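You operate a simulated robot arm through the tools that you are given. There is no shell and no other tool. Be economical: measure what you need, move in short steps, check, and stop when the job is done.

Carry out the task below with a simulated two-armed robot. There is one attempt and no reset: what you move stays moved.

## Task
Clean the black spare nozzle on speed three and lay it in the nozzle tray.
Fine: hold the nozzle stand while you lift it off, stand it in the cleaner cup, one press, hands off till the lamp is out. Set down upright: what you pick out.

It is judged by the outcome, as a careful person would: the job done as asked, and still so three seconds after it is handed in. It fails if anything else is knocked over, pushed out of place, dropped, spilled or broken.

## Robot
Two 7-joint arms with two-finger parallel grippers on one trunk, on a base that drives. Base frame: it is fixed to the floor where the robot stands at the start and does not move with it; the origin is under the middle of the robot, x ahead of it, y to its left, z up. Units: m, degrees, N and s.
The left shoulder is at the start at [0.05, 0.168, 1.132], the right one opposite. With the tool pointing down near the work surface each hand reaches from about 0.2 to 0.66 m from the robot's upright axis, wherever it stands, measured 20 degrees to its own side. Places, roughly: cup of the nozzle cleaner [0.8, -0.1, 1]; inside of the nozzle tray [0.5, -0.3, 0.9]. Payload 1.57 kg a hand.
Tool frame (each hand has its own): the origin (TCP) lies between the finger pads and is the grasp point; the fingertips stand 0.03 m ahead of it; z points along the fingers, y is the line along which they close. Largest opening 0.08 m; finger width 0.017, thickness 0.012; the body of the gripper, 0.04 by 0.082 m, starts 0.08 m behind the TCP.
Orientation is told as [roll, pitch, yaw] about the base's x, y, z axes, in that order, counted from this pose: with the fingers straight down and closing along the base's y, the tool's x points along the base's -x, its y along +y and its z along -z.

## Interface
- The arms move only by the tool nudge_tool. It takes "left_deltas", "right_deltas" or both (then of equal length, played together; a hand with none holds still); each is a list of rows, each an object (a shift or turn left out is 0, a gripper value left out holds the last) with "travel": the shift along the tool's x, y, z in m, a list of three; "delta_rot": the turn, a rotation vector about the tool's x, y, z in degrees, a list of three; "jaw": the gripper command, from -1 (fully open) to 1 (shut), values between in proportion. In form: [{"travel": [tx, ty, tz], "delta_rot": [wx, wy, wz], "jaw": jaw}, ...]. A call has 1 to 20 rows; each row is the pose to reach, as a shift and turn from the pose commanded when the call began, along the tool's axes at that moment. Rows are played at 5 a second. More than 0.05 m and 8.6 degrees between two rows, or a gripper value outside its range, and nothing of the call is played. A pose out of reach is approached as far as the arm can. The call stops where the force on the tool passes 70 N (or 10 N more than at its start, if that is more) or the arm is blocked; 0.2 s more then pass. Each finger travels about 0.045 m/s and halts on what it meets, pressing with about 30 N; the grip force reading is that of the motor and also rises with nothing between the fingers. The clock runs only during rows and for 0.2 s after the last one: add rows that repeat a pose to give the fingers time. It gives the time, the measured TCP pose, the force on the tool (base axes), the opening and the grip force at its end, in the units of the frame above (readings bear some noise), with the torque about the TCP (base axes, N m) and any sound that the robot's microphone picked up.
- Cameras (640 x 400 px; columns grow to the right, rows downward): "scene" is now at [0.1324, -0.0121, 1.356]; the picture's right is [-0.12, -0.99, 0.00], its down [-0.44, 0.05, -0.90] and it looks along [0.89, -0.11, -0.44] (base axes); focal length 214 px, centre (320, 200). "left" rides on the left gripper at [0.072, 0.007, -0.122] in its tool frame; the picture's right is [-0.09, 1.00, 0.00], its down [-0.84, -0.08, -0.54] and it looks along [-0.54, -0.05, 0.84] (tool axes); focal length 238 px, centre (320, 200). "right" rides on the right gripper at [0.072, -0.007, -0.122] in its tool frame; the picture's right is [0.09, 1.00, 0.00], its down [-0.84, 0.08, -0.54] and it looks along [-0.54, 0.05, 0.84] (tool axes); focal length 238 px, centre (320, 200). There is no depth. A picture from a camera that has moved, and an enlarged one, comes with that camera's place and axes in the base frame and with its lens.
- grab_frame(camera): a new picture of that camera. No time passes.
- raise_lower(by): slides the trunk up (or, below 0, down) by that many m; the arms and the scene camera ride with it, the base frame stays. It gives what a move gives, with no picture.
- steer(legs): drives the robot by 1 to 6 legs, each [ahead, left, turn to the left] in m, m and degrees, along the robot's own axes; the way and the turn of a leg run together, so that a leg with both is an arc; at most 1.5 m and 180 degrees a leg. The arms and the cameras ride along, it lands a little off, and it stops where it bumps. It gives what a move gives.
- pan_tilt(pan, tilt): turns the head with the scene camera to pan (to the left, within 80 degrees either way) and tilt (down, from -29 to 69), counted from straight ahead of the robot. It gives what a move gives.
- enlarge(camera, box): a new picture of the part [left, top, right, bottom] of that camera's present view, enlarged. No time passes.
- close_job(): hands the job in; it is judged then, once.

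Work in short steps. Places have to be worked out from the pictures, the camera data and where the tool is seen: move nearer, look again, correct. Check each grasp and each placing, and mend what went wrong. You have 120 turns and 108 pictures in all, those below and enlarged ones among them. Open the grippers and draw the arms clear of the work before you hand the job in, unless the task says otherwise; then end with one line.

The tools are called after "Call:" by a JSON object that holds its "method" and its "body". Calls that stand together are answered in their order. nudge_tool: Moves the arms, as the interface text tells. Its arguments: {"type":"object","properties":{"left_deltas":{"type":"array"},"right_deltas":{"type":"array"}},"required":[]} The other tools are called the same way: raise_lower (by) slides the trunk up or down; steer (legs) drives the base; pan_tilt (pan, tilt) turns the head that bears the scene camera; grab_frame (camera) takes a picture; enlarge (camera, box) takes an enlarged picture of a part of a camera's view; close_job () hands the job in.

At the start:

```text
clock: 0.0
left_position: [0.3335, 0.0982, 1.2906]
left_tool_rot: [-0.1, 0.0, 0.1]
left_force: [-0.8, -0.2, 0.1]
left_torque: [0.01, 0.0, -0.01]
left_finger_gap: 0.08
left_finger_force: 0.1
right_position: [0.3767, -0.1643, 1.1952]
right_tool_rot: [0.0, 0.1, 0.1]
right_force: [0.4, 0.4, 0.4]
right_torque: [0.01, -0.03, 0.02]
right_finger_gap: 0.0799
right_finger_force: 0.0
trunk travel left (down, up): [-0.3, 0.143]
robot x, y, heading: [-0.0007, -0.0014, 0.0]
head pan, tilt: [-6.9, 26.3]
```

scene: 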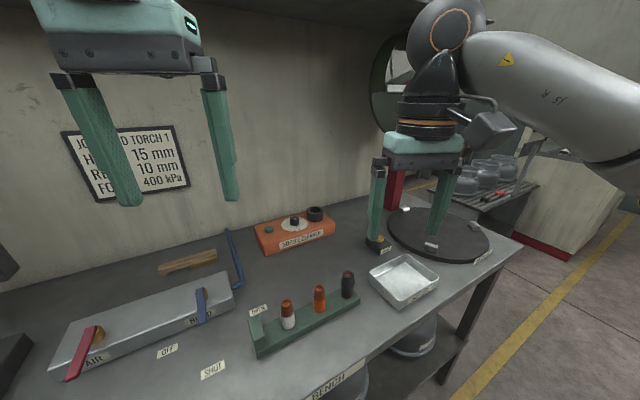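
right: 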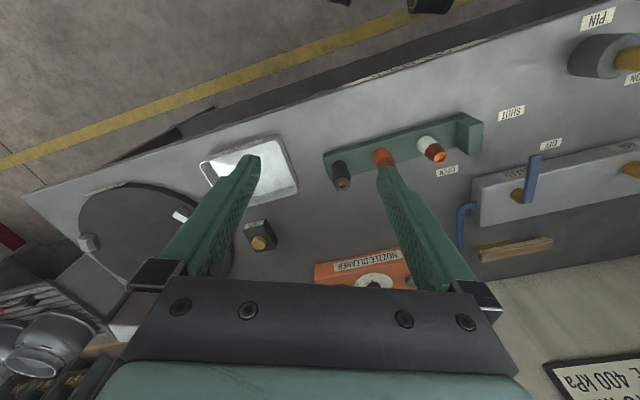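
left: 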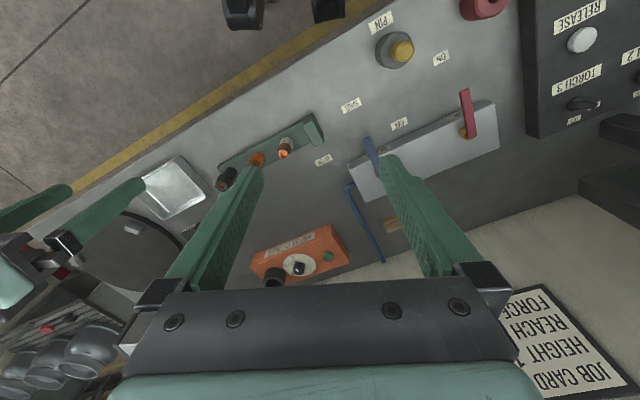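

The bench shows a green nozzle stand with three nozzles, an orange cleaner with a dial, and the tray. I enlarge these to read the details.

Call:
{"method": "enlarge", "body": {"camera": "scene", "box": [240, 190, 360, 265]}}

Call:
{"method": "enlarge", "body": {"camera": "scene", "box": [240, 240, 448, 370]}}

Call:
{"method": "enlarge", "body": {"camera": "left", "box": [200, 100, 400, 300]}}

```text
5.33 times, centred on (300, 228) of scene
camera zoom: at [0.1324, -0.0121, 1.356], right [-0.12, -0.99, 0.0], down [-0.44, 0.05, -0.9], along [0.89, -0.11, -0.44], focal length 1144 px, centre (427, 53)
```

zoom: 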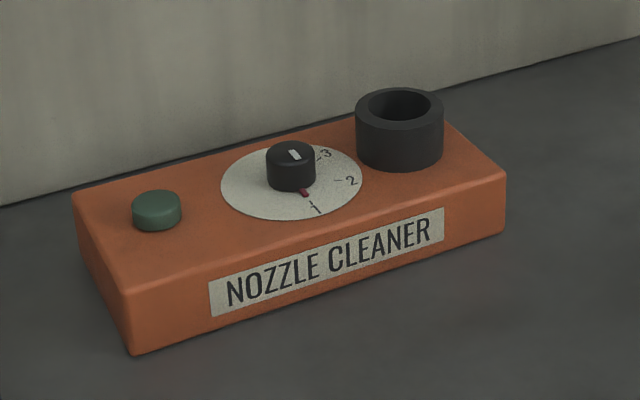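

```text
3.08 times, centred on (344, 305) of scene
camera zoom: at [0.1324, -0.0121, 1.356], right [-0.12, -0.99, 0.0], down [-0.44, 0.05, -0.9], along [0.89, -0.11, -0.44], focal length 660 px, centre (246, -123)
```

zoom: 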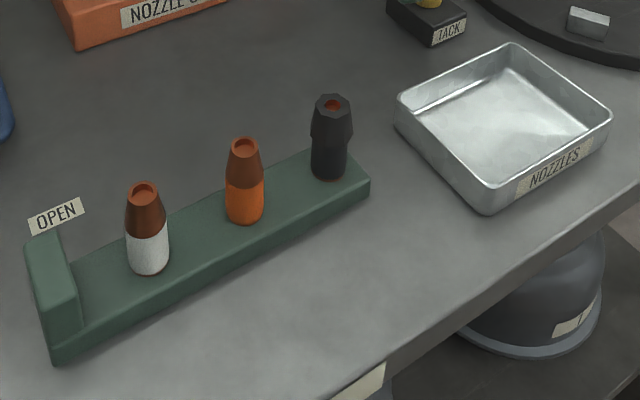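

```text
2.00 times, centred on (300, 200) of left
camera zoom: at [0.2617, 0.1055, 1.4126], right [0.09, 1.0, 0.0], down [0.84, -0.08, 0.54], along [0.54, -0.05, -0.84], focal length 477 px, centre (360, 200)
```

zoom: 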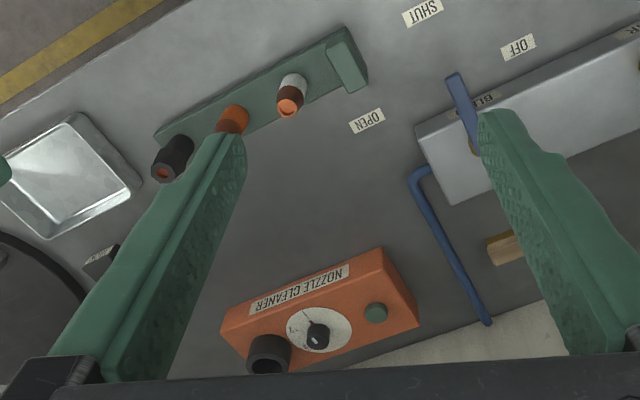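

Stand is at about x 0.42–0.47, the black nozzle at about (0.47,-0.115), and the cleaner at (0.75,0). The bench is turned about 28° from my heading, so I drive along its edge and turn to face it.

Call:
{"method": "steer", "body": {"legs": [[0.15, -0.28, 0], [0, 0, 30]]}}

Call:
{"method": "pan_tilt", "body": {"pan": 0, "tilt": 40}}

Call:
{"method": "grab_frame", "body": {"camera": "scene"}}

```text
clock: 2.3
left_position: [0.4655, -0.1855, 1.2915]
left_tool_rot: [-0.1, 0.0, -0.2]
left_force: [0.5, -0.1, 0.6]
left_torque: [0.03, -0.02, 0.01]
left_finger_gap: 0.08
left_finger_force: 0.1
right_position: [0.5076, -0.4485, 1.1945]
right_tool_rot: [0.0, 0.0, -0.3]
right_force: [-1.3, 0.1, 0.3]
right_torque: [0.0, 0.01, -0.04]
right_finger_gap: 0.08
right_finger_force: 0.0
trunk travel left (down, up): [-0.3, 0.143]
robot x, y, heading: [0.1319, -0.2842, -0.2]
head pan, tilt: [-6.9, 26.3]
stopped in leg 2: the robot was blocked; the commanded pose is now the measured one
```

```text
clock: 3.1
left_position: [0.4659, -0.1861, 1.2911]
left_tool_rot: [-0.1, 0.0, -0.2]
left_force: [-0.4, 0.0, -1.4]
left_torque: [-0.03, 0.0, 0.0]
left_finger_gap: 0.0799
left_finger_force: 0.0
right_position: [0.5082, -0.4486, 1.1959]
right_tool_rot: [0.0, 0.1, -0.3]
right_force: [-0.5, 0.9, -0.7]
right_torque: [0.04, 0.01, 0.03]
right_finger_gap: 0.0799
right_finger_force: 0.0
trunk travel left (down, up): [-0.3, 0.143]
robot x, y, heading: [0.1349, -0.2853, -0.5]
head pan, tilt: [0.0, 40.0]
```

```text
101 pictures are left
camera scene: at [0.2586, -0.2852, 1.3348], right [0.0, -1.0, 0.0], down [-0.64, 0.0, -0.77], along [0.77, 0.0, -0.64], focal length 214 px, centre (320, 200)
```

scene: 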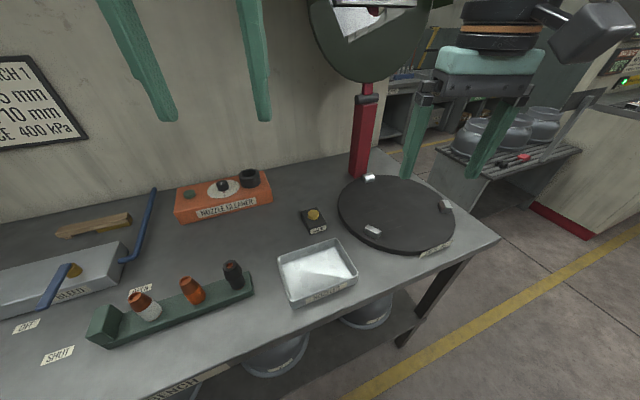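

Position reached, but the turn was blocked by the bench. I back off a little, turn, then creep forward.

Call:
{"method": "steer", "body": {"legs": [[-0.09, -0.04, 0], [0, 0, 27], [0.12, 0, 0]]}}

Call:
{"method": "grab_frame", "body": {"camera": "scene"}}

```text
clock: 6.5
left_position: [0.3805, -0.0367, 1.2909]
left_tool_rot: [-0.1, 0.2, 27.2]
left_force: [-1.1, -0.5, -0.7]
left_torque: [0.03, -0.06, -0.01]
left_finger_gap: 0.08
left_finger_force: 0.1
right_position: [0.5385, -0.2501, 1.1953]
right_tool_rot: [0.0, -0.1, 27.1]
right_force: [-0.5, -0.5, 0.2]
right_torque: [-0.01, -0.03, -0.01]
right_finger_gap: 0.0798
right_finger_force: 0.0
trunk travel left (down, up): [-0.3, 0.143]
robot x, y, heading: [0.1308, -0.2771, 27.2]
head pan, tilt: [0.0, 40.0]
stopped in leg 3: the robot was blocked; the commanded pose is now the measured one
```

```text
100 pictures are left
camera scene: at [0.2404, -0.2207, 1.3349], right [0.46, -0.89, 0.0], down [-0.57, -0.29, -0.77], along [0.68, 0.35, -0.64], focal length 214 px, centre (320, 200)
```

scene: 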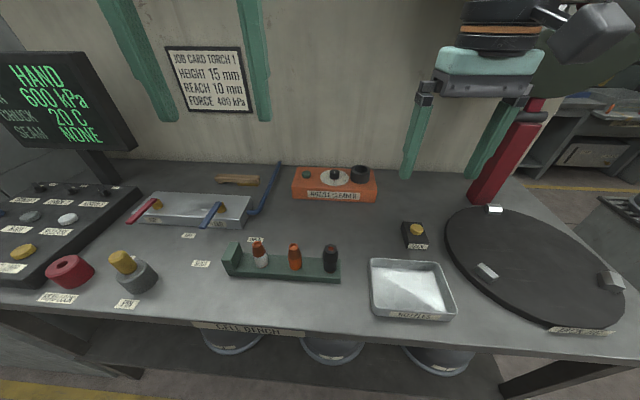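

The robot is now square to the bench and as close as it gets. I look closely at the cleaner and stand from here.

Call:
{"method": "enlarge", "body": {"camera": "scene", "box": [284, 155, 388, 220]}}

Call:
{"method": "enlarge", "body": {"camera": "scene", "box": [210, 225, 370, 325]}}

Call:
{"method": "enlarge", "body": {"camera": "scene", "box": [350, 205, 478, 335]}}

```text
6.15 times, centred on (336, 188) of scene
camera zoom: at [0.2404, -0.2207, 1.3349], right [0.46, -0.89, 0.0], down [-0.57, -0.29, -0.77], along [0.68, 0.35, -0.64], focal length 1320 px, centre (222, 277)
```

zoom: 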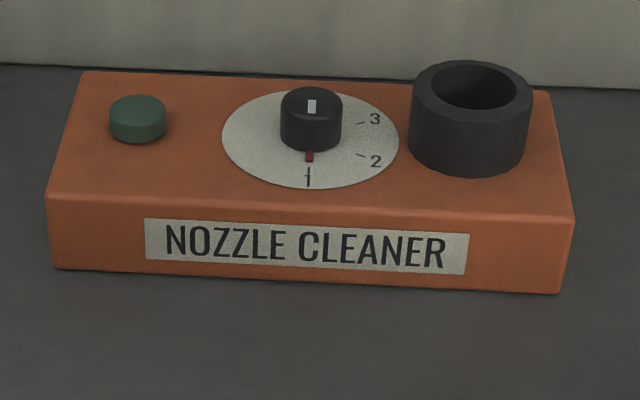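

```text
4.00 times, centred on (290, 275) of scene
camera zoom: at [0.2404, -0.2207, 1.3349], right [0.46, -0.89, 0.0], down [-0.57, -0.29, -0.77], along [0.68, 0.35, -0.64], focal length 858 px, centre (440, -100)
```

zoom: 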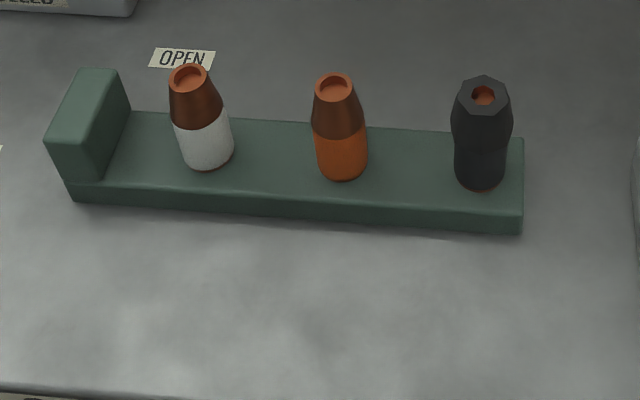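

```text
3.08 times, centred on (414, 270) of scene
camera zoom: at [0.2404, -0.2207, 1.3349], right [0.46, -0.89, 0.0], down [-0.57, -0.29, -0.77], along [0.68, 0.35, -0.64], focal length 660 px, centre (31, -15)
```

zoom: 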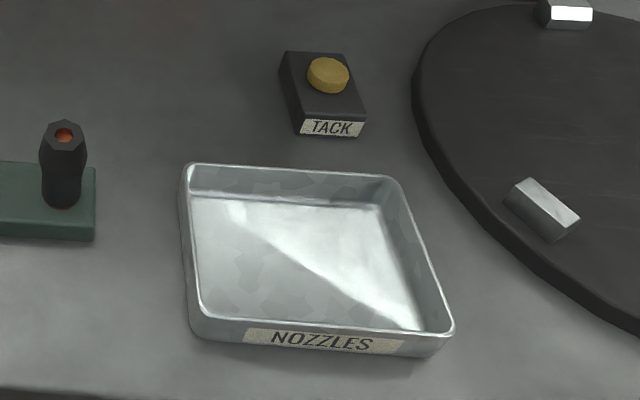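

The pointer reads 1; 2 and 3 lie 60° and 120° counterclockwise (seen from above). The cleaner lies about 0.7 m ahead, so I shift left about 0.1 m to put the whole work in front of the right arm.

Call:
{"method": "steer", "body": {"legs": [[-0.02, 0.1, 0], [0.04, 0, 0]]}}

Call:
{"method": "grab_frame", "body": {"camera": "scene"}}

```text
clock: 8.2
left_position: [0.3436, 0.0561, 1.2889]
left_tool_rot: [-0.1, 0.3, 27.3]
left_force: [0.0, 0.1, 0.8]
left_torque: [-0.02, -0.04, 0.06]
left_finger_gap: 0.0797
left_finger_force: 0.0
right_position: [0.4994, -0.1592, 1.1936]
right_tool_rot: [0.1, 0.2, 26.9]
right_force: [-1.0, 0.6, 0.1]
right_torque: [0.05, -0.07, 0.02]
right_finger_gap: 0.0799
right_finger_force: 0.0
trunk travel left (down, up): [-0.3, 0.143]
robot x, y, heading: [0.0874, -0.1858, 27.0]
head pan, tilt: [0.0, 40.0]
stopped in leg 2: the robot was blocked; the commanded pose is now the measured one
```

```text
96 pictures are left
camera scene: at [0.2023, -0.1284, 1.3349], right [0.46, -0.89, 0.0], down [-0.57, -0.29, -0.77], along [0.68, 0.35, -0.64], focal length 214 px, centre (320, 200)
```

scene: 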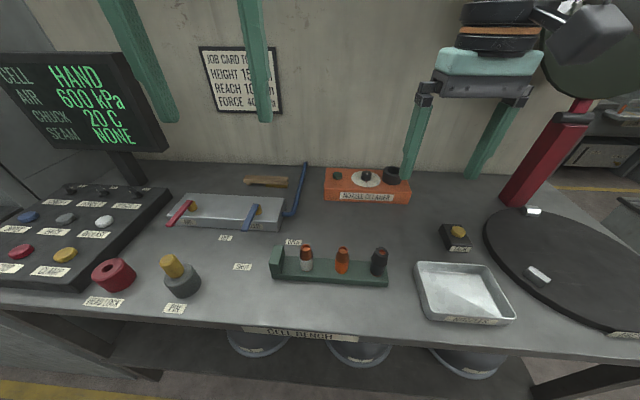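

Now right hand over to a hover point behind the knob (about 1.07 m high), pitched 30° forward for reach.

Call:
{"method": "nudge_tool", "body": {"right_deltas": [{"travel": [-0.04, 0.003, 0.015], "delta_rot": [0, -4.3, 0]}, {"travel": [-0.08, 0.006, 0.03], "delta_rot": [0, -8.6, 0]}, {"travel": [-0.12, 0.009, 0.045], "delta_rot": [0, -13, 0]}, {"travel": [-0.16, 0.012, 0.06], "delta_rot": [0, -17, 0]}, {"travel": [-0.2, 0.015, 0.075], "delta_rot": [0, -21.5, 0]}, {"travel": [-0.24, 0.018, 0.09], "delta_rot": [0, -26, 0]}, {"travel": [-0.27, 0.018, 0.1], "delta_rot": [0, -30, 0]}, {"travel": [-0.29, 0.018, 0.12], "delta_rot": [0, -30, 0]}]}}

Call:
{"method": "grab_frame", "body": {"camera": "right"}}

Call:
{"method": "grab_frame", "body": {"camera": "scene"}}

```text
clock: 10.0
left_position: [0.3449, 0.0567, 1.2886]
left_tool_rot: [0.0, 0.3, 27.4]
left_force: [-0.9, -0.4, 0.2]
left_torque: [0.03, -0.02, 0.02]
left_finger_gap: 0.0801
left_finger_force: 0.1
right_position: [0.7514, -0.0104, 1.0701]
right_tool_rot: [0.0, -29.9, 27.0]
right_force: [-0.9, -0.4, -0.1]
right_torque: [0.02, 0.01, 0.01]
right_finger_gap: 0.0803
right_finger_force: 0.1
trunk travel left (down, up): [-0.3, 0.143]
robot x, y, heading: [0.0918, -0.1831, 27.2]
head pan, tilt: [0.0, 40.0]
```

```text
95 pictures are left
camera right: at [0.6434, -0.0702, 1.1399], right [-0.52, 0.85, -0.05], down [0.37, 0.28, 0.89], along [0.77, 0.45, -0.46], focal length 238 px, centre (320, 200)
```

right: 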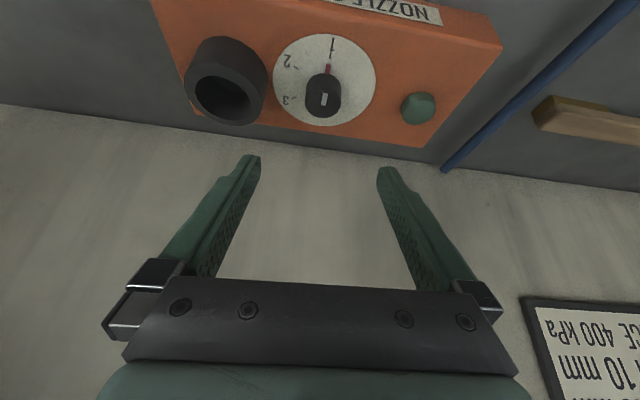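

```text
94 pictures are left
camera scene: at [0.2038, -0.1275, 1.3347], right [0.45, -0.89, 0.0], down [-0.57, -0.29, -0.77], along [0.68, 0.35, -0.64], focal length 214 px, centre (320, 200)
```

scene: 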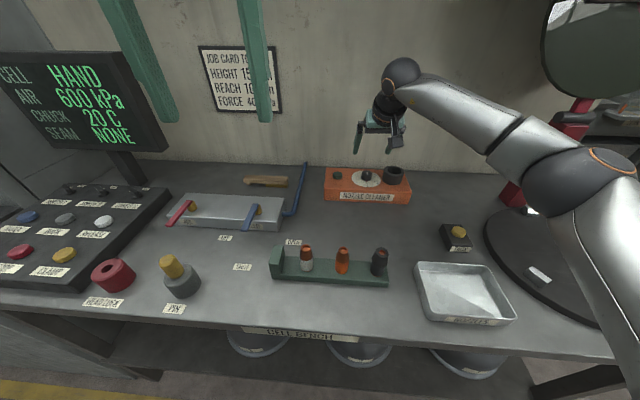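

The hand sits nicely behind and above the knob; triangulating several views puts the knob near (0.763, 0, top ~0.975). I set the jaw to a narrow opening (to miss the cup) and lower partway.

Call:
{"method": "nudge_tool", "body": {"right_deltas": [{"travel": [0.01, 0.002, 0.017], "jaw": -0.15}, {"travel": [0.018, 0.003, 0.031], "jaw": -0.15}, {"travel": [0.024, 0.003, 0.0416], "jaw": -0.15}]}}

Call:
{"method": "grab_frame", "body": {"camera": "right"}}

Call:
{"method": "enlarge", "body": {"camera": "scene", "box": [310, 130, 422, 210]}}

```text
clock: 10.8
left_position: [0.3434, 0.0561, 1.2881]
left_tool_rot: [0.0, 0.2, 27.4]
left_force: [0.0, -0.7, -0.3]
left_torque: [-0.03, -0.02, 0.0]
left_finger_gap: 0.08
left_finger_force: 0.1
right_position: [0.7505, -0.0074, 1.0244]
right_tool_rot: [0.0, -29.7, 27.0]
right_force: [-0.5, 0.0, -0.8]
right_torque: [-0.01, -0.03, 0.0]
right_finger_gap: 0.0458
right_finger_force: 0.0
trunk travel left (down, up): [-0.3, 0.143]
robot x, y, heading: [0.092, -0.184, 27.1]
head pan, tilt: [0.0, 40.0]
```

```text
93 pictures are left
camera right: at [0.6424, -0.0674, 1.093], right [-0.52, 0.85, -0.05], down [0.37, 0.28, 0.89], along [0.77, 0.45, -0.46], focal length 238 px, centre (320, 200)
```

right: 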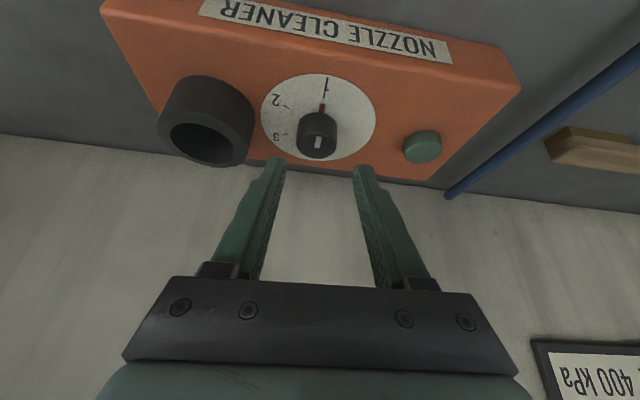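

```text
5.00 times, centred on (366, 170) of scene
camera zoom: at [0.2037, -0.1277, 1.3347], right [0.46, -0.89, 0.0], down [-0.57, -0.29, -0.77], along [0.68, 0.35, -0.64], focal length 1072 px, centre (90, 350)
```

zoom: 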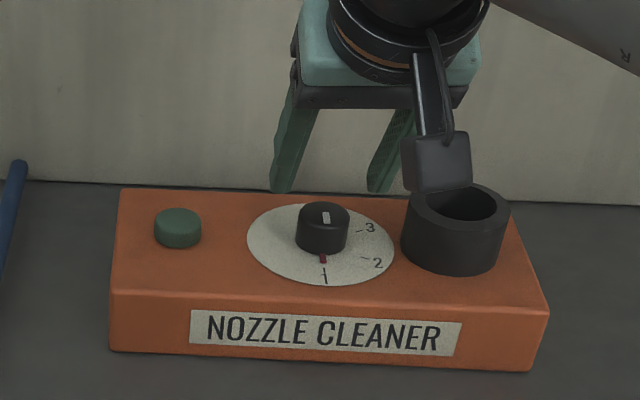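

Tips are just over the knob; I correct by ~2 mm and lower further around the knob, watching the force.

Call:
{"method": "nudge_tool", "body": {"right_deltas": [{"travel": [0.0067, -0.0017, 0.009]}, {"travel": [0.0129, -0.0017, 0.0195]}, {"travel": [0.0179, -0.0017, 0.027]}]}}

Call:
{"method": "grab_frame", "body": {"camera": "right"}}

Call:
{"method": "enlarge", "body": {"camera": "scene", "box": [310, 130, 422, 210]}}

```text
clock: 11.6
left_position: [0.3443, 0.0573, 1.2897]
left_tool_rot: [0.0, 0.2, 27.3]
left_force: [0.9, -0.2, -0.4]
left_torque: [-0.01, -0.03, 0.0]
left_finger_gap: 0.0799
left_finger_force: 0.2
right_position: [0.7474, -0.0105, 0.9922]
right_tool_rot: [0.0, -29.9, 26.8]
right_force: [-0.2, 0.4, 0.3]
right_torque: [0.01, 0.03, 0.01]
right_finger_gap: 0.0461
right_finger_force: 0.1
trunk travel left (down, up): [-0.3, 0.143]
robot x, y, heading: [0.0925, -0.185, 27.2]
head pan, tilt: [0.0, 40.0]
```

```text
91 pictures are left
camera right: at [0.6408, -0.0702, 1.0618], right [-0.52, 0.85, -0.05], down [0.37, 0.28, 0.89], along [0.77, 0.45, -0.46], focal length 238 px, centre (320, 200)
```

right: 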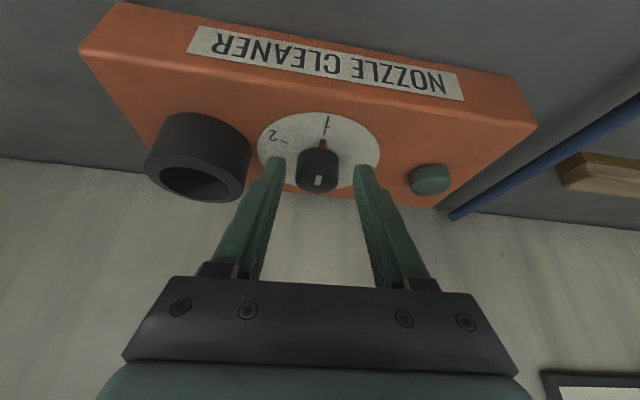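

```text
5.00 times, centred on (366, 170) of scene
camera zoom: at [0.2036, -0.1278, 1.3347], right [0.46, -0.89, 0.0], down [-0.57, -0.29, -0.77], along [0.68, 0.35, -0.64], focal length 1072 px, centre (90, 350)
```

zoom: 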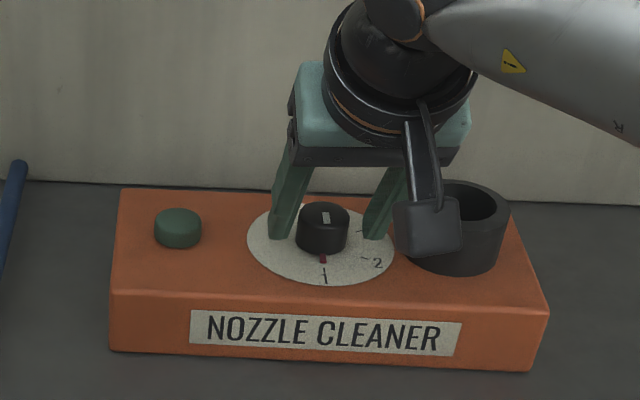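

Fingers flank the knob with clearance on both sides. I close gently on it and check the side force.

Call:
{"method": "nudge_tool", "body": {"right_deltas": [{"travel": [0, 0.001, 0.001], "jaw": 0.1}, {"travel": [0, 0.001, 0.001], "jaw": 0.3}, {"travel": [0, 0.001, 0.001], "jaw": 0.5}, {"travel": [0, 0.001, 0.001], "jaw": 0.5}]}}

Call:
{"method": "grab_frame", "body": {"camera": "right"}}

```text
clock: 12.6
left_position: [0.3455, 0.056, 1.2897]
left_tool_rot: [-0.1, 0.2, 27.3]
left_force: [-0.3, -0.5, 0.1]
left_torque: [-0.02, -0.03, -0.02]
left_finger_gap: 0.0803
left_finger_force: 0.0
right_position: [0.7491, -0.0113, 0.9909]
right_tool_rot: [0.0, -29.8, 26.7]
right_force: [1.6, -4.8, 2.1]
right_torque: [-0.23, -0.04, -0.15]
right_finger_gap: 0.03
right_finger_force: 29.6
trunk travel left (down, up): [-0.3, 0.143]
robot x, y, heading: [0.0908, -0.1849, 27.0]
head pan, tilt: [0.0, 40.0]
```

```text
89 pictures are left
camera right: at [0.6418, -0.071, 1.0605], right [-0.52, 0.85, -0.05], down [0.37, 0.28, 0.89], along [0.77, 0.44, -0.46], focal length 238 px, centre (320, 200)
```

right: 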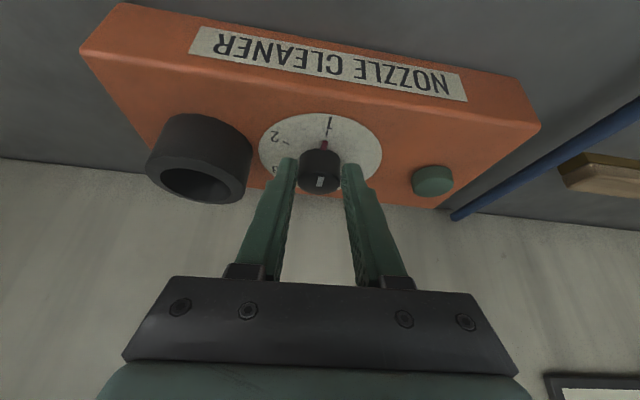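

Knob gripped (30 mm). I turn counterclockwise about the knob axis, first 30° and check.

Call:
{"method": "nudge_tool", "body": {"right_deltas": [{"travel": [-0.0001, -0.0027, 0.0001], "delta_rot": [-3.75, 0, -6.5]}, {"travel": [-0.0004, -0.0044, 0.0002], "delta_rot": [-7.5, 0, -13]}, {"travel": [-0.0009, -0.006, 0.0005], "delta_rot": [-11.25, 0, -19.5]}, {"travel": [-0.0015, -0.0075, 0.0009], "delta_rot": [-15, 0, -26]}]}}

Call:
{"method": "grab_frame", "body": {"camera": "right"}}

Call:
{"method": "enlarge", "body": {"camera": "scene", "box": [310, 130, 422, 210]}}

```text
clock: 13.6
left_position: [0.3455, 0.0537, 1.2888]
left_tool_rot: [0.1, 0.3, 27.2]
left_force: [-0.8, 0.1, 1.2]
left_torque: [0.0, 0.03, 0.02]
left_finger_gap: 0.0802
left_finger_force: 0.1
right_position: [0.756, -0.0186, 0.991]
right_tool_rot: [0.0, -29.8, 52.9]
right_force: [6.9, -17.5, 2.5]
right_torque: [-0.93, 0.53, -0.38]
right_finger_gap: 0.03
right_finger_force: 39.4
right hand out of reach, approached as far as the arm can: row 4
trunk travel left (down, up): [-0.3, 0.143]
robot x, y, heading: [0.0944, -0.1812, 27.0]
head pan, tilt: [0.0, 40.0]
```

```text
88 pictures are left
camera right: at [0.6867, -0.12, 1.0606], right [-0.84, 0.54, -0.04], down [0.21, 0.41, 0.89], along [0.49, 0.74, -0.46], focal length 238 px, centre (320, 200)
```

right: 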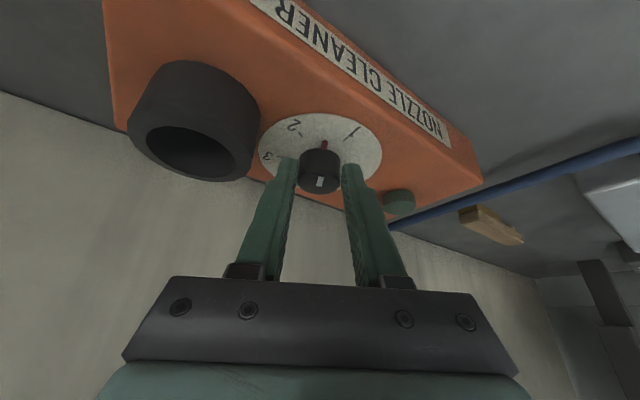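

```text
5.00 times, centred on (366, 170) of scene
camera zoom: at [0.2041, -0.1299, 1.3348], right [0.45, -0.89, 0.0], down [-0.57, -0.29, -0.77], along [0.68, 0.35, -0.64], focal length 1072 px, centre (90, 350)
```

zoom: 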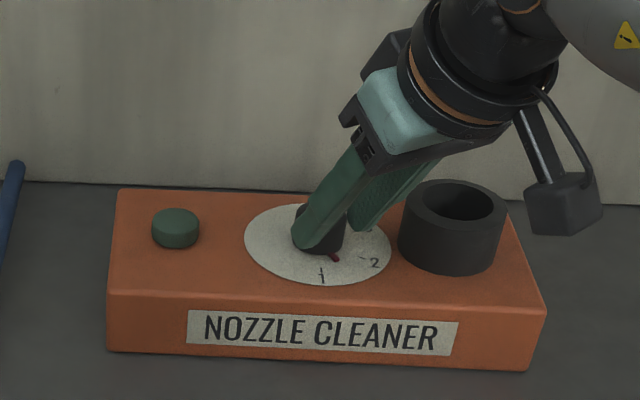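

The red pointer follows the knob (now ~27° past 1), but the wrist is at its limit this way. I open slightly and swing back around the knob to regrasp with more travel available.

Call:
{"method": "nudge_tool", "body": {"right_deltas": [{"travel": [0, 0, 0], "jaw": -0.15}, {"travel": [0, 0, 0], "jaw": -0.15}, {"travel": [-0.0001, 0.0022, 0.0001], "delta_rot": [3.75, 0, 6.5]}, {"travel": [-0.0005, 0.0044, 0.0003], "delta_rot": [7.5, 0, 13]}, {"travel": [-0.0011, 0.0065, 0.0006], "delta_rot": [11.25, 0, 19.5]}, {"travel": [-0.002, 0.0085, 0.0011], "delta_rot": [15, 0, 26]}]}}

Call:
{"method": "grab_frame", "body": {"camera": "right"}}

Call:
{"method": "enlarge", "body": {"camera": "scene", "box": [310, 130, 422, 210]}}

```text
clock: 15.0
left_position: [0.3439, 0.0559, 1.2886]
left_tool_rot: [0.0, 0.2, 27.3]
left_force: [0.5, 0.2, 0.3]
left_torque: [0.02, 0.0, 0.01]
left_finger_gap: 0.08
left_finger_force: 0.1
right_position: [0.7488, -0.0074, 0.992]
right_tool_rot: [0.0, -29.8, 23.0]
right_force: [0.4, -0.6, -0.4]
right_torque: [-0.01, -0.01, -0.04]
right_finger_gap: 0.0463
right_finger_force: 0.0
trunk travel left (down, up): [-0.3, 0.143]
robot x, y, heading: [0.0921, -0.1794, 27.4]
head pan, tilt: [0.0, 40.0]
```

```text
86 pictures are left
camera right: at [0.6371, -0.0603, 1.0608], right [-0.46, 0.88, -0.05], down [0.39, 0.25, 0.89], along [0.8, 0.39, -0.46], focal length 238 px, centre (320, 200)
```

right: 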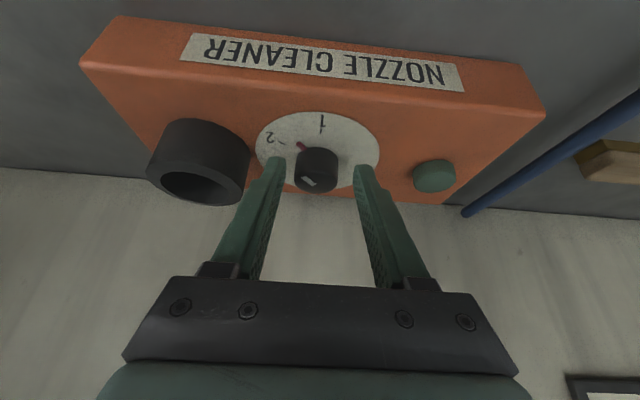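

```text
5.00 times, centred on (366, 170) of scene
camera zoom: at [0.2034, -0.1275, 1.3347], right [0.46, -0.89, 0.0], down [-0.57, -0.29, -0.77], along [0.68, 0.35, -0.64], focal length 1072 px, centre (90, 350)
```

zoom: 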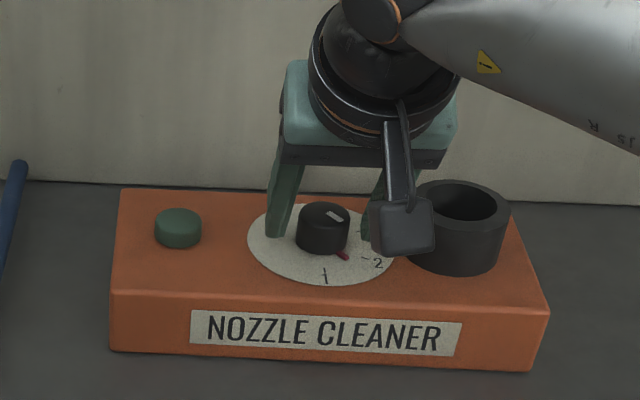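

Knob stays where left (about 30–35° past 1), cleaner unmoved. I keep swinging back another 52°.

Call:
{"method": "nudge_tool", "body": {"right_deltas": [{"travel": [-0.0001, 0.0022, 0.0001], "delta_rot": [3.75, 0, 6.5]}, {"travel": [-0.0005, 0.0044, 0.0003], "delta_rot": [7.5, 0, 13]}, {"travel": [-0.0011, 0.0065, 0.0006], "delta_rot": [11.25, 0, 19.5]}, {"travel": [-0.002, 0.0085, 0.0011], "delta_rot": [15, 0, 26]}, {"travel": [-0.003, 0.0103, 0.0018], "delta_rot": [18.75, 0, 32.5]}, {"travel": [-0.0043, 0.012, 0.0025], "delta_rot": [22.5, 0, 39]}, {"travel": [-0.0058, 0.0135, 0.0033], "delta_rot": [26.25, 0, 45.5]}]}}

Call:
{"method": "grab_frame", "body": {"camera": "right"}}

Call:
{"method": "enlarge", "body": {"camera": "scene", "box": [310, 130, 422, 210]}}

```text
clock: 16.6
left_position: [0.3434, 0.0599, 1.288]
left_tool_rot: [-0.2, 0.3, 27.4]
left_force: [0.5, -0.4, 0.1]
left_torque: [-0.03, -0.03, 0.01]
left_finger_gap: 0.0799
left_finger_force: 0.0
right_position: [0.7299, -0.0015, 0.9898]
right_tool_rot: [-0.3, -29.4, -28.4]
right_force: [-8.9, 20.1, -5.6]
right_torque: [0.27, 0.6, 0.82]
right_finger_gap: 0.0579
right_finger_force: 7.0
right hand out of reach, approached as far as the arm can: row 7
trunk travel left (down, up): [-0.3, 0.143]
robot x, y, heading: [0.09, -0.18, 27.3]
head pan, tilt: [0.0, 40.0]
```

```text
84 pictures are left
camera right: at [0.6182, 0.0524, 1.0603], right [0.4, 0.91, -0.05], down [0.45, -0.15, 0.88], along [0.8, -0.38, -0.47], focal length 238 px, centre (320, 200)
```

right: 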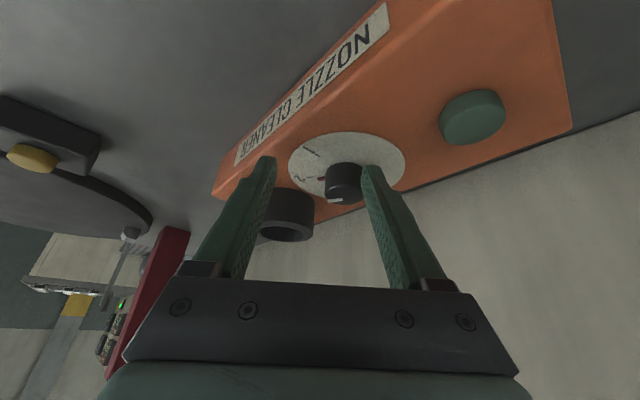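

```text
5.00 times, centred on (366, 170) of scene
camera zoom: at [0.2025, -0.124, 1.3345], right [0.46, -0.89, 0.0], down [-0.57, -0.3, -0.77], along [0.68, 0.35, -0.64], focal length 1072 px, centre (90, 350)
```

zoom: 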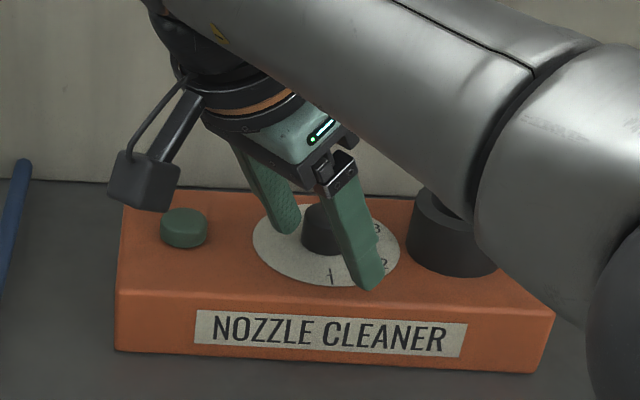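

The last row was out of reach and one finger now leans on the knob (20 N). I turn back 8° first to return within reach.

Call:
{"method": "nudge_tool", "body": {"right_deltas": [{"travel": [0, -0.002, 0], "delta_rot": [-3.75, 0, -6.5]}, {"travel": [0, -0.002, 0], "delta_rot": [-3.75, 0, -6.5]}]}}

Call:
{"method": "grab_frame", "body": {"camera": "right"}}

```text
clock: 17.2
left_position: [0.3429, 0.0586, 1.2877]
left_tool_rot: [-0.2, 0.3, 27.4]
left_force: [0.2, -0.4, 0.6]
left_torque: [0.02, -0.04, -0.01]
left_finger_gap: 0.08
left_finger_force: 0.0
right_position: [0.7291, -0.0072, 0.9891]
right_tool_rot: [-0.3, -29.5, -21.3]
right_force: [-12.7, 19.1, -6.4]
right_torque: [0.3, 0.49, 0.86]
right_finger_gap: 0.0575
right_finger_force: 6.9
trunk travel left (down, up): [-0.3, 0.143]
robot x, y, heading: [0.0917, -0.1815, 27.0]
head pan, tilt: [0.0, 40.0]
```

```text
82 pictures are left
camera right: at [0.613, 0.0333, 1.0601], right [0.29, 0.96, -0.05], down [0.46, -0.09, 0.88], along [0.84, -0.28, -0.47], focal length 238 px, centre (320, 200)
```

right: 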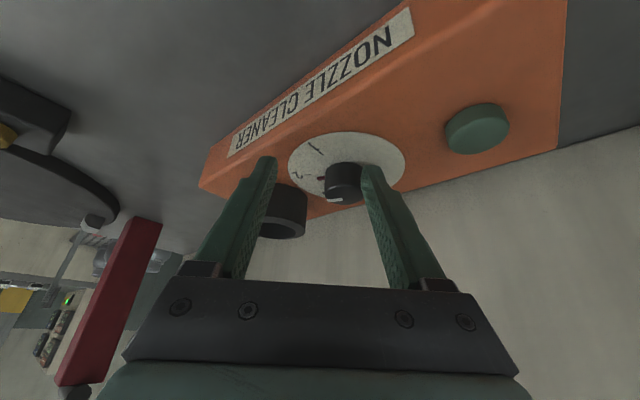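

The hand is ~14 mm too far toward −y of the tool. I shift it +14 mm to recentre on the knob.

Call:
{"method": "nudge_tool", "body": {"right_deltas": [{"travel": [0, 0.007, 0]}, {"travel": [0, 0.014, 0]}, {"travel": [0, 0.014, 0]}]}}

Call:
{"method": "grab_frame", "body": {"camera": "right"}}

Call:
{"method": "enlarge", "body": {"camera": "scene", "box": [310, 130, 422, 210]}}

```text
clock: 18.0
left_position: [0.3442, 0.0574, 1.2882]
left_tool_rot: [0.0, 0.2, 27.1]
left_force: [-0.7, 0.3, 0.8]
left_torque: [-0.03, 0.04, 0.04]
left_finger_gap: 0.0798
left_finger_force: 0.2
right_position: [0.7405, -0.0008, 0.991]
right_tool_rot: [-0.2, -30.1, -22.0]
right_force: [2.2, 5.6, 0.3]
right_torque: [0.11, -0.04, 0.12]
right_finger_gap: 0.0512
right_finger_force: 2.6
trunk travel left (down, up): [-0.3, 0.143]
robot x, y, heading: [0.0926, -0.1811, 26.9]
head pan, tilt: [0.0, 40.0]
```

```text
81 pictures are left
camera right: at [0.6236, 0.0415, 1.0611], right [0.3, 0.95, -0.05], down [0.45, -0.1, 0.89], along [0.84, -0.29, -0.46], focal length 238 px, centre (320, 200)
```

right: 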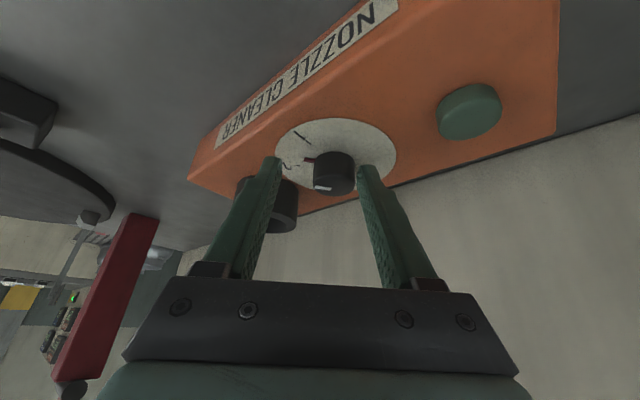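

```text
5.00 times, centred on (366, 170) of scene
camera zoom: at [0.2038, -0.1273, 1.3347], right [0.45, -0.89, 0.0], down [-0.57, -0.29, -0.77], along [0.68, 0.35, -0.64], focal length 1072 px, centre (90, 350)
```

zoom: 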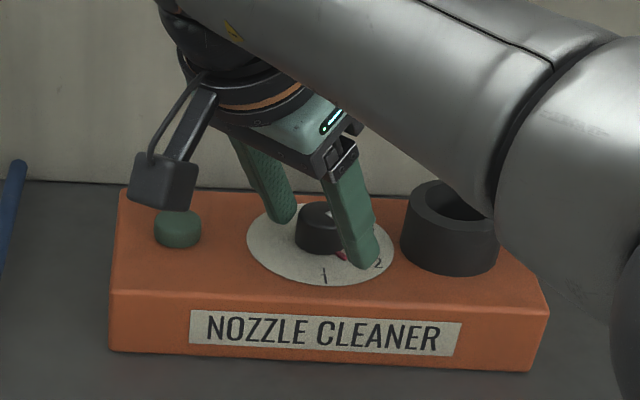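

Still 5 N and the knob ~6 mm off centre. I move +6 mm sideways and 6 mm forward, then close.

Call:
{"method": "nudge_tool", "body": {"right_deltas": [{"travel": [0, 0.006, 0]}, {"travel": [-0.0052, 0.006, 0.003]}, {"travel": [-0.0052, 0.006, 0.003]}]}}

Call:
{"method": "grab_frame", "body": {"camera": "right"}}

```text
clock: 18.8
left_position: [0.3451, 0.0568, 1.2878]
left_tool_rot: [0.1, 0.2, 27.3]
left_force: [-0.5, -0.4, -0.1]
left_torque: [0.0, 0.03, 0.0]
left_finger_gap: 0.0801
left_finger_force: 0.1
right_position: [0.7474, 0.0042, 0.9901]
right_tool_rot: [-0.2, -29.8, -21.8]
right_force: [1.1, -0.4, 0.4]
right_torque: [-0.01, -0.02, 0.02]
right_finger_gap: 0.0459
right_finger_force: 0.1
trunk travel left (down, up): [-0.3, 0.143]
robot x, y, heading: [0.0882, -0.1835, 26.8]
head pan, tilt: [0.0, 40.0]
```

```text
79 pictures are left
camera right: at [0.6294, 0.0447, 1.0601], right [0.3, 0.95, -0.05], down [0.45, -0.1, 0.89], along [0.84, -0.29, -0.46], focal length 238 px, centre (320, 200)
```

right: 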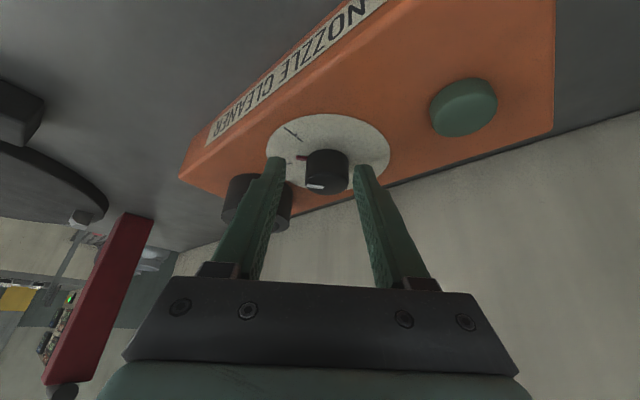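

The knob is nearly centred and untouched. The pointer tab lies under one finger, so I raise 6 mm, shift 2 mm and close.

Call:
{"method": "nudge_tool", "body": {"right_deltas": [{"travel": [-0.003, 0.002, -0.0052]}, {"travel": [-0.003, 0.002, -0.0052], "jaw": 0.3}, {"travel": [-0.003, 0.002, -0.0052], "jaw": 0.5}, {"travel": [-0.003, 0.002, -0.0052], "jaw": 0.5}]}}

Call:
{"method": "grab_frame", "body": {"camera": "right"}}

```text
clock: 19.8
left_position: [0.3437, 0.0572, 1.2887]
left_tool_rot: [-0.1, 0.3, 27.3]
left_force: [0.2, 0.3, -1.3]
left_torque: [0.02, 0.02, 0.0]
left_finger_gap: 0.0798
left_finger_force: 0.2
right_position: [0.7452, 0.006, 0.9996]
right_tool_rot: [-0.2, -29.9, -21.7]
right_force: [-1.9, 6.5, 5.0]
right_torque: [0.17, -0.02, 0.12]
right_finger_gap: 0.0241
right_finger_force: 1.9
right hand out of reach, approached as far as the arm can: row 1, 2, 3, 4
trunk travel left (down, up): [-0.3, 0.143]
robot x, y, heading: [0.089, -0.1832, 27.0]
head pan, tilt: [0.0, 40.0]
```

```text
78 pictures are left
camera right: at [0.6268, 0.0467, 1.068], right [0.29, 0.95, -0.05], down [0.45, -0.1, 0.89], along [0.84, -0.28, -0.46], focal length 238 px, centre (320, 200)
```

right: 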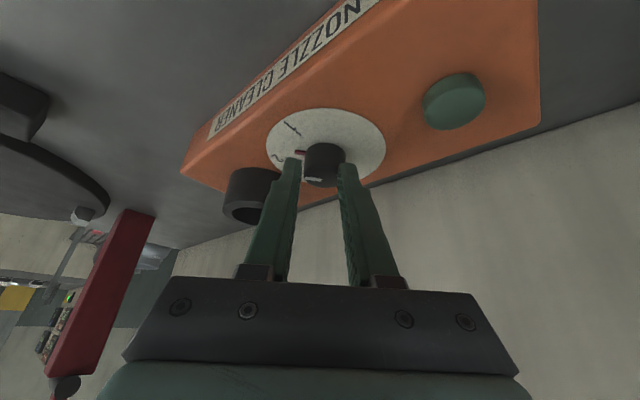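

The hand rode up and only nips the knob's edge; this wrist angle is at its limit. I open and rotate to a milder yaw (~0°) around the knob.

Call:
{"method": "nudge_tool", "body": {"right_deltas": [{"travel": [0, 0, 0], "jaw": -0.15}, {"travel": [0, 0, 0], "jaw": -0.15}, {"travel": [-0.0001, -0.0022, 0.0001], "delta_rot": [-3.75, 0, -6.5]}, {"travel": [-0.0005, -0.0044, 0.0003], "delta_rot": [-7.5, 0, -13]}, {"travel": [-0.0011, -0.0065, 0.0006], "delta_rot": [-11.25, 0, -19.5]}]}}

Call:
{"method": "grab_frame", "body": {"camera": "right"}}

Call:
{"method": "enlarge", "body": {"camera": "scene", "box": [310, 130, 422, 210]}}

```text
clock: 21.0
left_position: [0.3443, 0.0561, 1.2891]
left_tool_rot: [0.0, 0.2, 27.3]
left_force: [0.7, 0.5, 0.7]
left_torque: [-0.02, -0.01, 0.0]
left_finger_gap: 0.0798
left_finger_force: 0.0
right_position: [0.7449, -0.0026, 0.9988]
right_tool_rot: [0.0, -29.9, 0.8]
right_force: [0.1, 0.8, 0.3]
right_torque: [0.01, 0.03, 0.0]
right_finger_gap: 0.0463
right_finger_force: 0.0
trunk travel left (down, up): [-0.3, 0.143]
robot x, y, heading: [0.0903, -0.186, 27.1]
head pan, tilt: [0.0, 40.0]
```

```text
77 pictures are left
camera right: at [0.6212, -0.0105, 1.0677], right [-0.09, 0.99, -0.05], down [0.46, 0.08, 0.89], along [0.89, 0.06, -0.46], focal length 238 px, centre (320, 200)
```

right: 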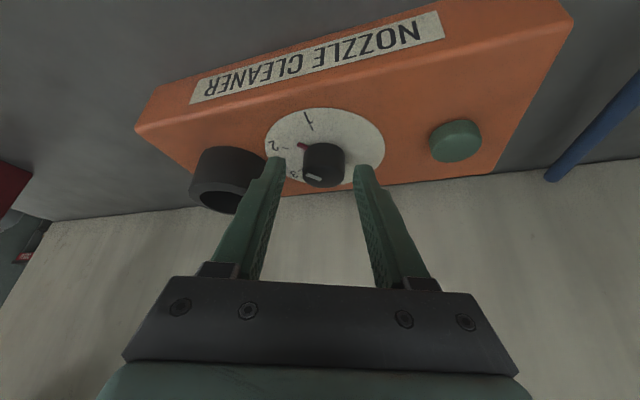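

```text
5.00 times, centred on (366, 170) of scene
camera zoom: at [0.2035, -0.128, 1.3347], right [0.46, -0.89, 0.0], down [-0.57, -0.29, -0.77], along [0.68, 0.35, -0.64], focal length 1072 px, centre (90, 350)
```

zoom: 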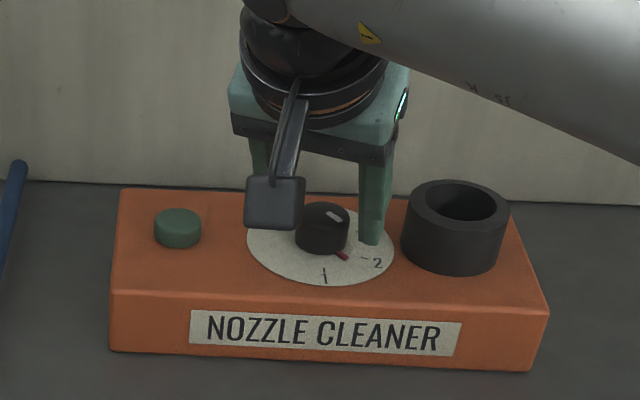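

Knob centred at yaw ~0. I lower 8 mm, close, and check grip before turning.

Call:
{"method": "nudge_tool", "body": {"right_deltas": [{"travel": [0.004, 0, 0.007]}, {"travel": [0.004, 0, 0.007], "jaw": 0.3}, {"travel": [0.004, 0, 0.007], "jaw": 0.5}, {"travel": [0.004, 0, 0.007], "jaw": 0.5}]}}

```text
clock: 22.0
left_position: [0.3439, 0.0576, 1.2878]
left_tool_rot: [-0.1, 0.4, 27.3]
left_force: [-0.2, 0.6, -0.2]
left_torque: [0.07, -0.02, -0.01]
left_finger_gap: 0.0798
left_finger_force: 0.0
right_position: [0.744, -0.0008, 0.9896]
right_tool_rot: [-0.1, -29.7, 0.9]
right_force: [-1.7, 8.9, -1.4]
right_torque: [0.35, -0.08, 0.27]
right_finger_gap: 0.0286
right_finger_force: 27.3
trunk travel left (down, up): [-0.3, 0.143]
robot x, y, heading: [0.091, -0.1852, 27.0]
head pan, tilt: [0.0, 40.0]
```

Line intersections of the grips put the knob axis at about (0.770, -0.001), so I'm ~9 mm short. I reopen, go forward 9 mm, and regrip.

Call:
{"method": "nudge_tool", "body": {"right_deltas": [{"travel": [0, 0.0015, 0], "jaw": -0.1}, {"travel": [0, 0.0015, 0], "jaw": -0.1}, {"travel": [-0.0078, 0.0015, 0.0045]}, {"travel": [-0.0078, 0.0015, 0.0045], "jaw": 0.3}, {"travel": [-0.0078, 0.0015, 0.0045], "jaw": 0.5}, {"travel": [-0.0078, 0.0015, 0.0045], "jaw": 0.5}]}}

Call:
{"method": "grab_frame", "body": {"camera": "right"}}

```text
clock: 23.4
left_position: [0.3445, 0.0572, 1.2888]
left_tool_rot: [0.0, 0.2, 27.3]
left_force: [0.4, -1.0, 0.4]
left_torque: [0.01, 0.0, 0.01]
left_finger_gap: 0.0799
left_finger_force: 0.1
right_position: [0.7526, -0.0004, 0.9893]
right_tool_rot: [0.1, -29.7, 0.6]
right_force: [2.7, 5.1, 0.4]
right_torque: [0.25, -0.12, 0.07]
right_finger_gap: 0.0307
right_finger_force: 30.2
trunk travel left (down, up): [-0.3, 0.143]
robot x, y, heading: [0.0907, -0.1827, 27.1]
head pan, tilt: [0.0, 40.0]
```

```text
75 pictures are left
camera right: at [0.6298, -0.0071, 1.0598], right [-0.09, 0.99, -0.05], down [0.46, 0.08, 0.89], along [0.89, 0.06, -0.46], focal length 238 px, centre (320, 200)
```

right: 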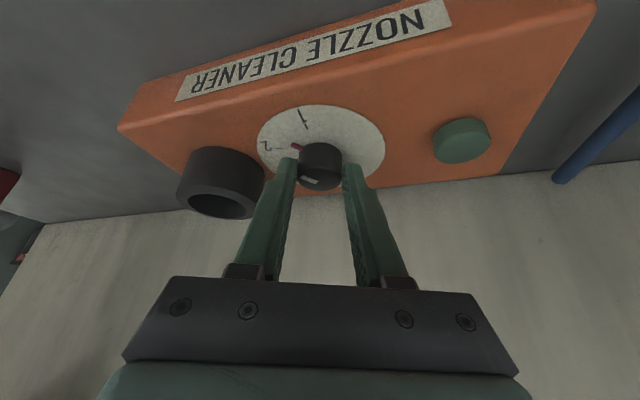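

Good grip at 30.7 mm. I turn counterclockwise about 50°.

Call:
{"method": "nudge_tool", "body": {"right_deltas": [{"travel": [-0.0001, -0.0021, 0.0001], "delta_rot": [-3.75, 0, -6.5]}, {"travel": [-0.0005, -0.0041, 0.0003], "delta_rot": [-7.5, 0, -13]}, {"travel": [-0.0011, -0.0061, 0.0006], "delta_rot": [-11.25, 0, -19.5]}, {"travel": [-0.0019, -0.008, 0.0011], "delta_rot": [-15, 0, -26]}, {"travel": [-0.0029, -0.0097, 0.0017], "delta_rot": [-18.75, 0, -32.5]}, {"travel": [-0.0041, -0.0113, 0.0023], "delta_rot": [-22.5, 0, -39]}]}}

Call:
{"method": "grab_frame", "body": {"camera": "right"}}

```text
clock: 24.8
left_position: [0.345, 0.0574, 1.2888]
left_tool_rot: [0.0, 0.2, 27.3]
left_force: [-0.1, 0.5, 0.3]
left_torque: [-0.03, 0.0, -0.02]
left_finger_gap: 0.08
left_finger_force: 0.1
right_position: [0.758, -0.0107, 0.9902]
right_tool_rot: [0.1, -29.9, 45.6]
right_force: [3.5, 1.2, 5.4]
right_torque: [-0.16, 0.16, -0.03]
right_finger_gap: 0.03
right_finger_force: 39.4
trunk travel left (down, up): [-0.3, 0.143]
robot x, y, heading: [0.0921, -0.1802, 27.4]
head pan, tilt: [0.0, 40.0]
```

```text
74 pictures are left
camera right: at [0.6769, -0.1039, 1.0598], right [-0.77, 0.64, -0.04], down [0.26, 0.38, 0.89], along [0.58, 0.67, -0.46], focal length 238 px, centre (320, 200)
```

right: 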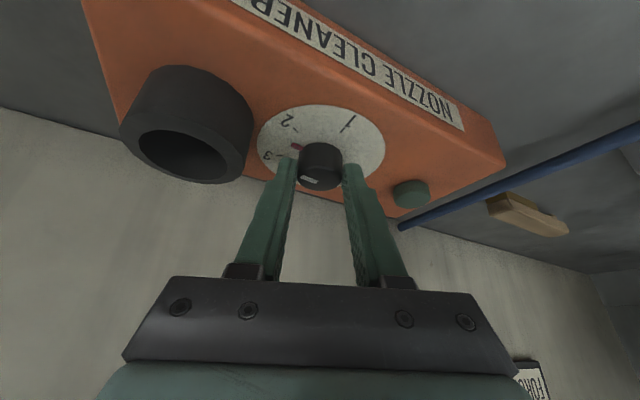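

The pointer is now past 2. I open, swing back 45°, and regrip.

Call:
{"method": "nudge_tool", "body": {"right_deltas": [{"travel": [0, 0, 0], "jaw": -0.15}, {"travel": [0, 0, 0], "jaw": -0.15}, {"travel": [-0.0001, 0.0021, 0.0001], "delta_rot": [3.75, 0, 6.5]}, {"travel": [-0.0005, 0.0041, 0.0003], "delta_rot": [7.5, 0, 13]}, {"travel": [-0.0011, 0.0061, 0.0006], "delta_rot": [11.25, 0, 19.5]}, {"travel": [-0.0019, 0.008, 0.0011], "delta_rot": [15, 0, 26]}, {"travel": [-0.0029, 0.0097, 0.0017], "delta_rot": [18.75, 0, 32.5]}, {"travel": [-0.0041, 0.0113, 0.0023], "delta_rot": [22.5, 0, 39]}]}}

Call:
{"method": "grab_frame", "body": {"camera": "right"}}

Call:
{"method": "enlarge", "body": {"camera": "scene", "box": [330, 160, 400, 205]}}

```text
clock: 26.6
left_position: [0.3443, 0.0574, 1.2892]
left_tool_rot: [0.0, 0.1, 27.4]
left_force: [0.1, -0.7, -0.4]
left_torque: [0.0, 0.01, 0.03]
left_finger_gap: 0.0799
left_finger_force: 0.0
right_position: [0.7528, -0.0013, 0.9897]
right_tool_rot: [-0.1, -29.8, 0.6]
right_force: [-0.1, -0.7, -0.3]
right_torque: [0.01, 0.01, 0.01]
right_finger_gap: 0.0458
right_finger_force: 0.0
trunk travel left (down, up): [-0.3, 0.143]
robot x, y, heading: [0.0941, -0.1873, 27.2]
head pan, tilt: [0.0, 40.0]
```

```text
73 pictures are left
camera right: at [0.6296, -0.0071, 1.0594], right [-0.09, 0.99, -0.05], down [0.46, 0.08, 0.89], along [0.89, 0.06, -0.46], focal length 238 px, centre (320, 200)
```

right: 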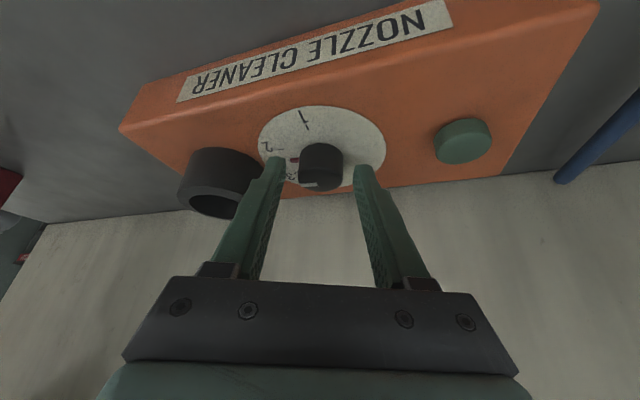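

```text
8.89 times, centred on (365, 182) of scene
camera zoom: at [0.2034, -0.1274, 1.3347], right [0.45, -0.89, 0.0], down [-0.57, -0.29, -0.77], along [0.68, 0.35, -0.64], focal length 1906 px, centre (-80, 356)
```

zoom: 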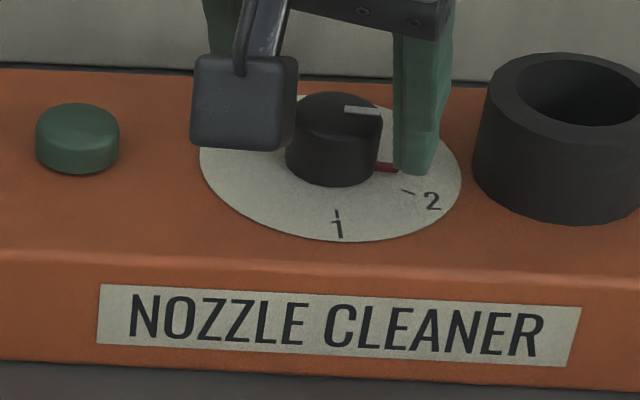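

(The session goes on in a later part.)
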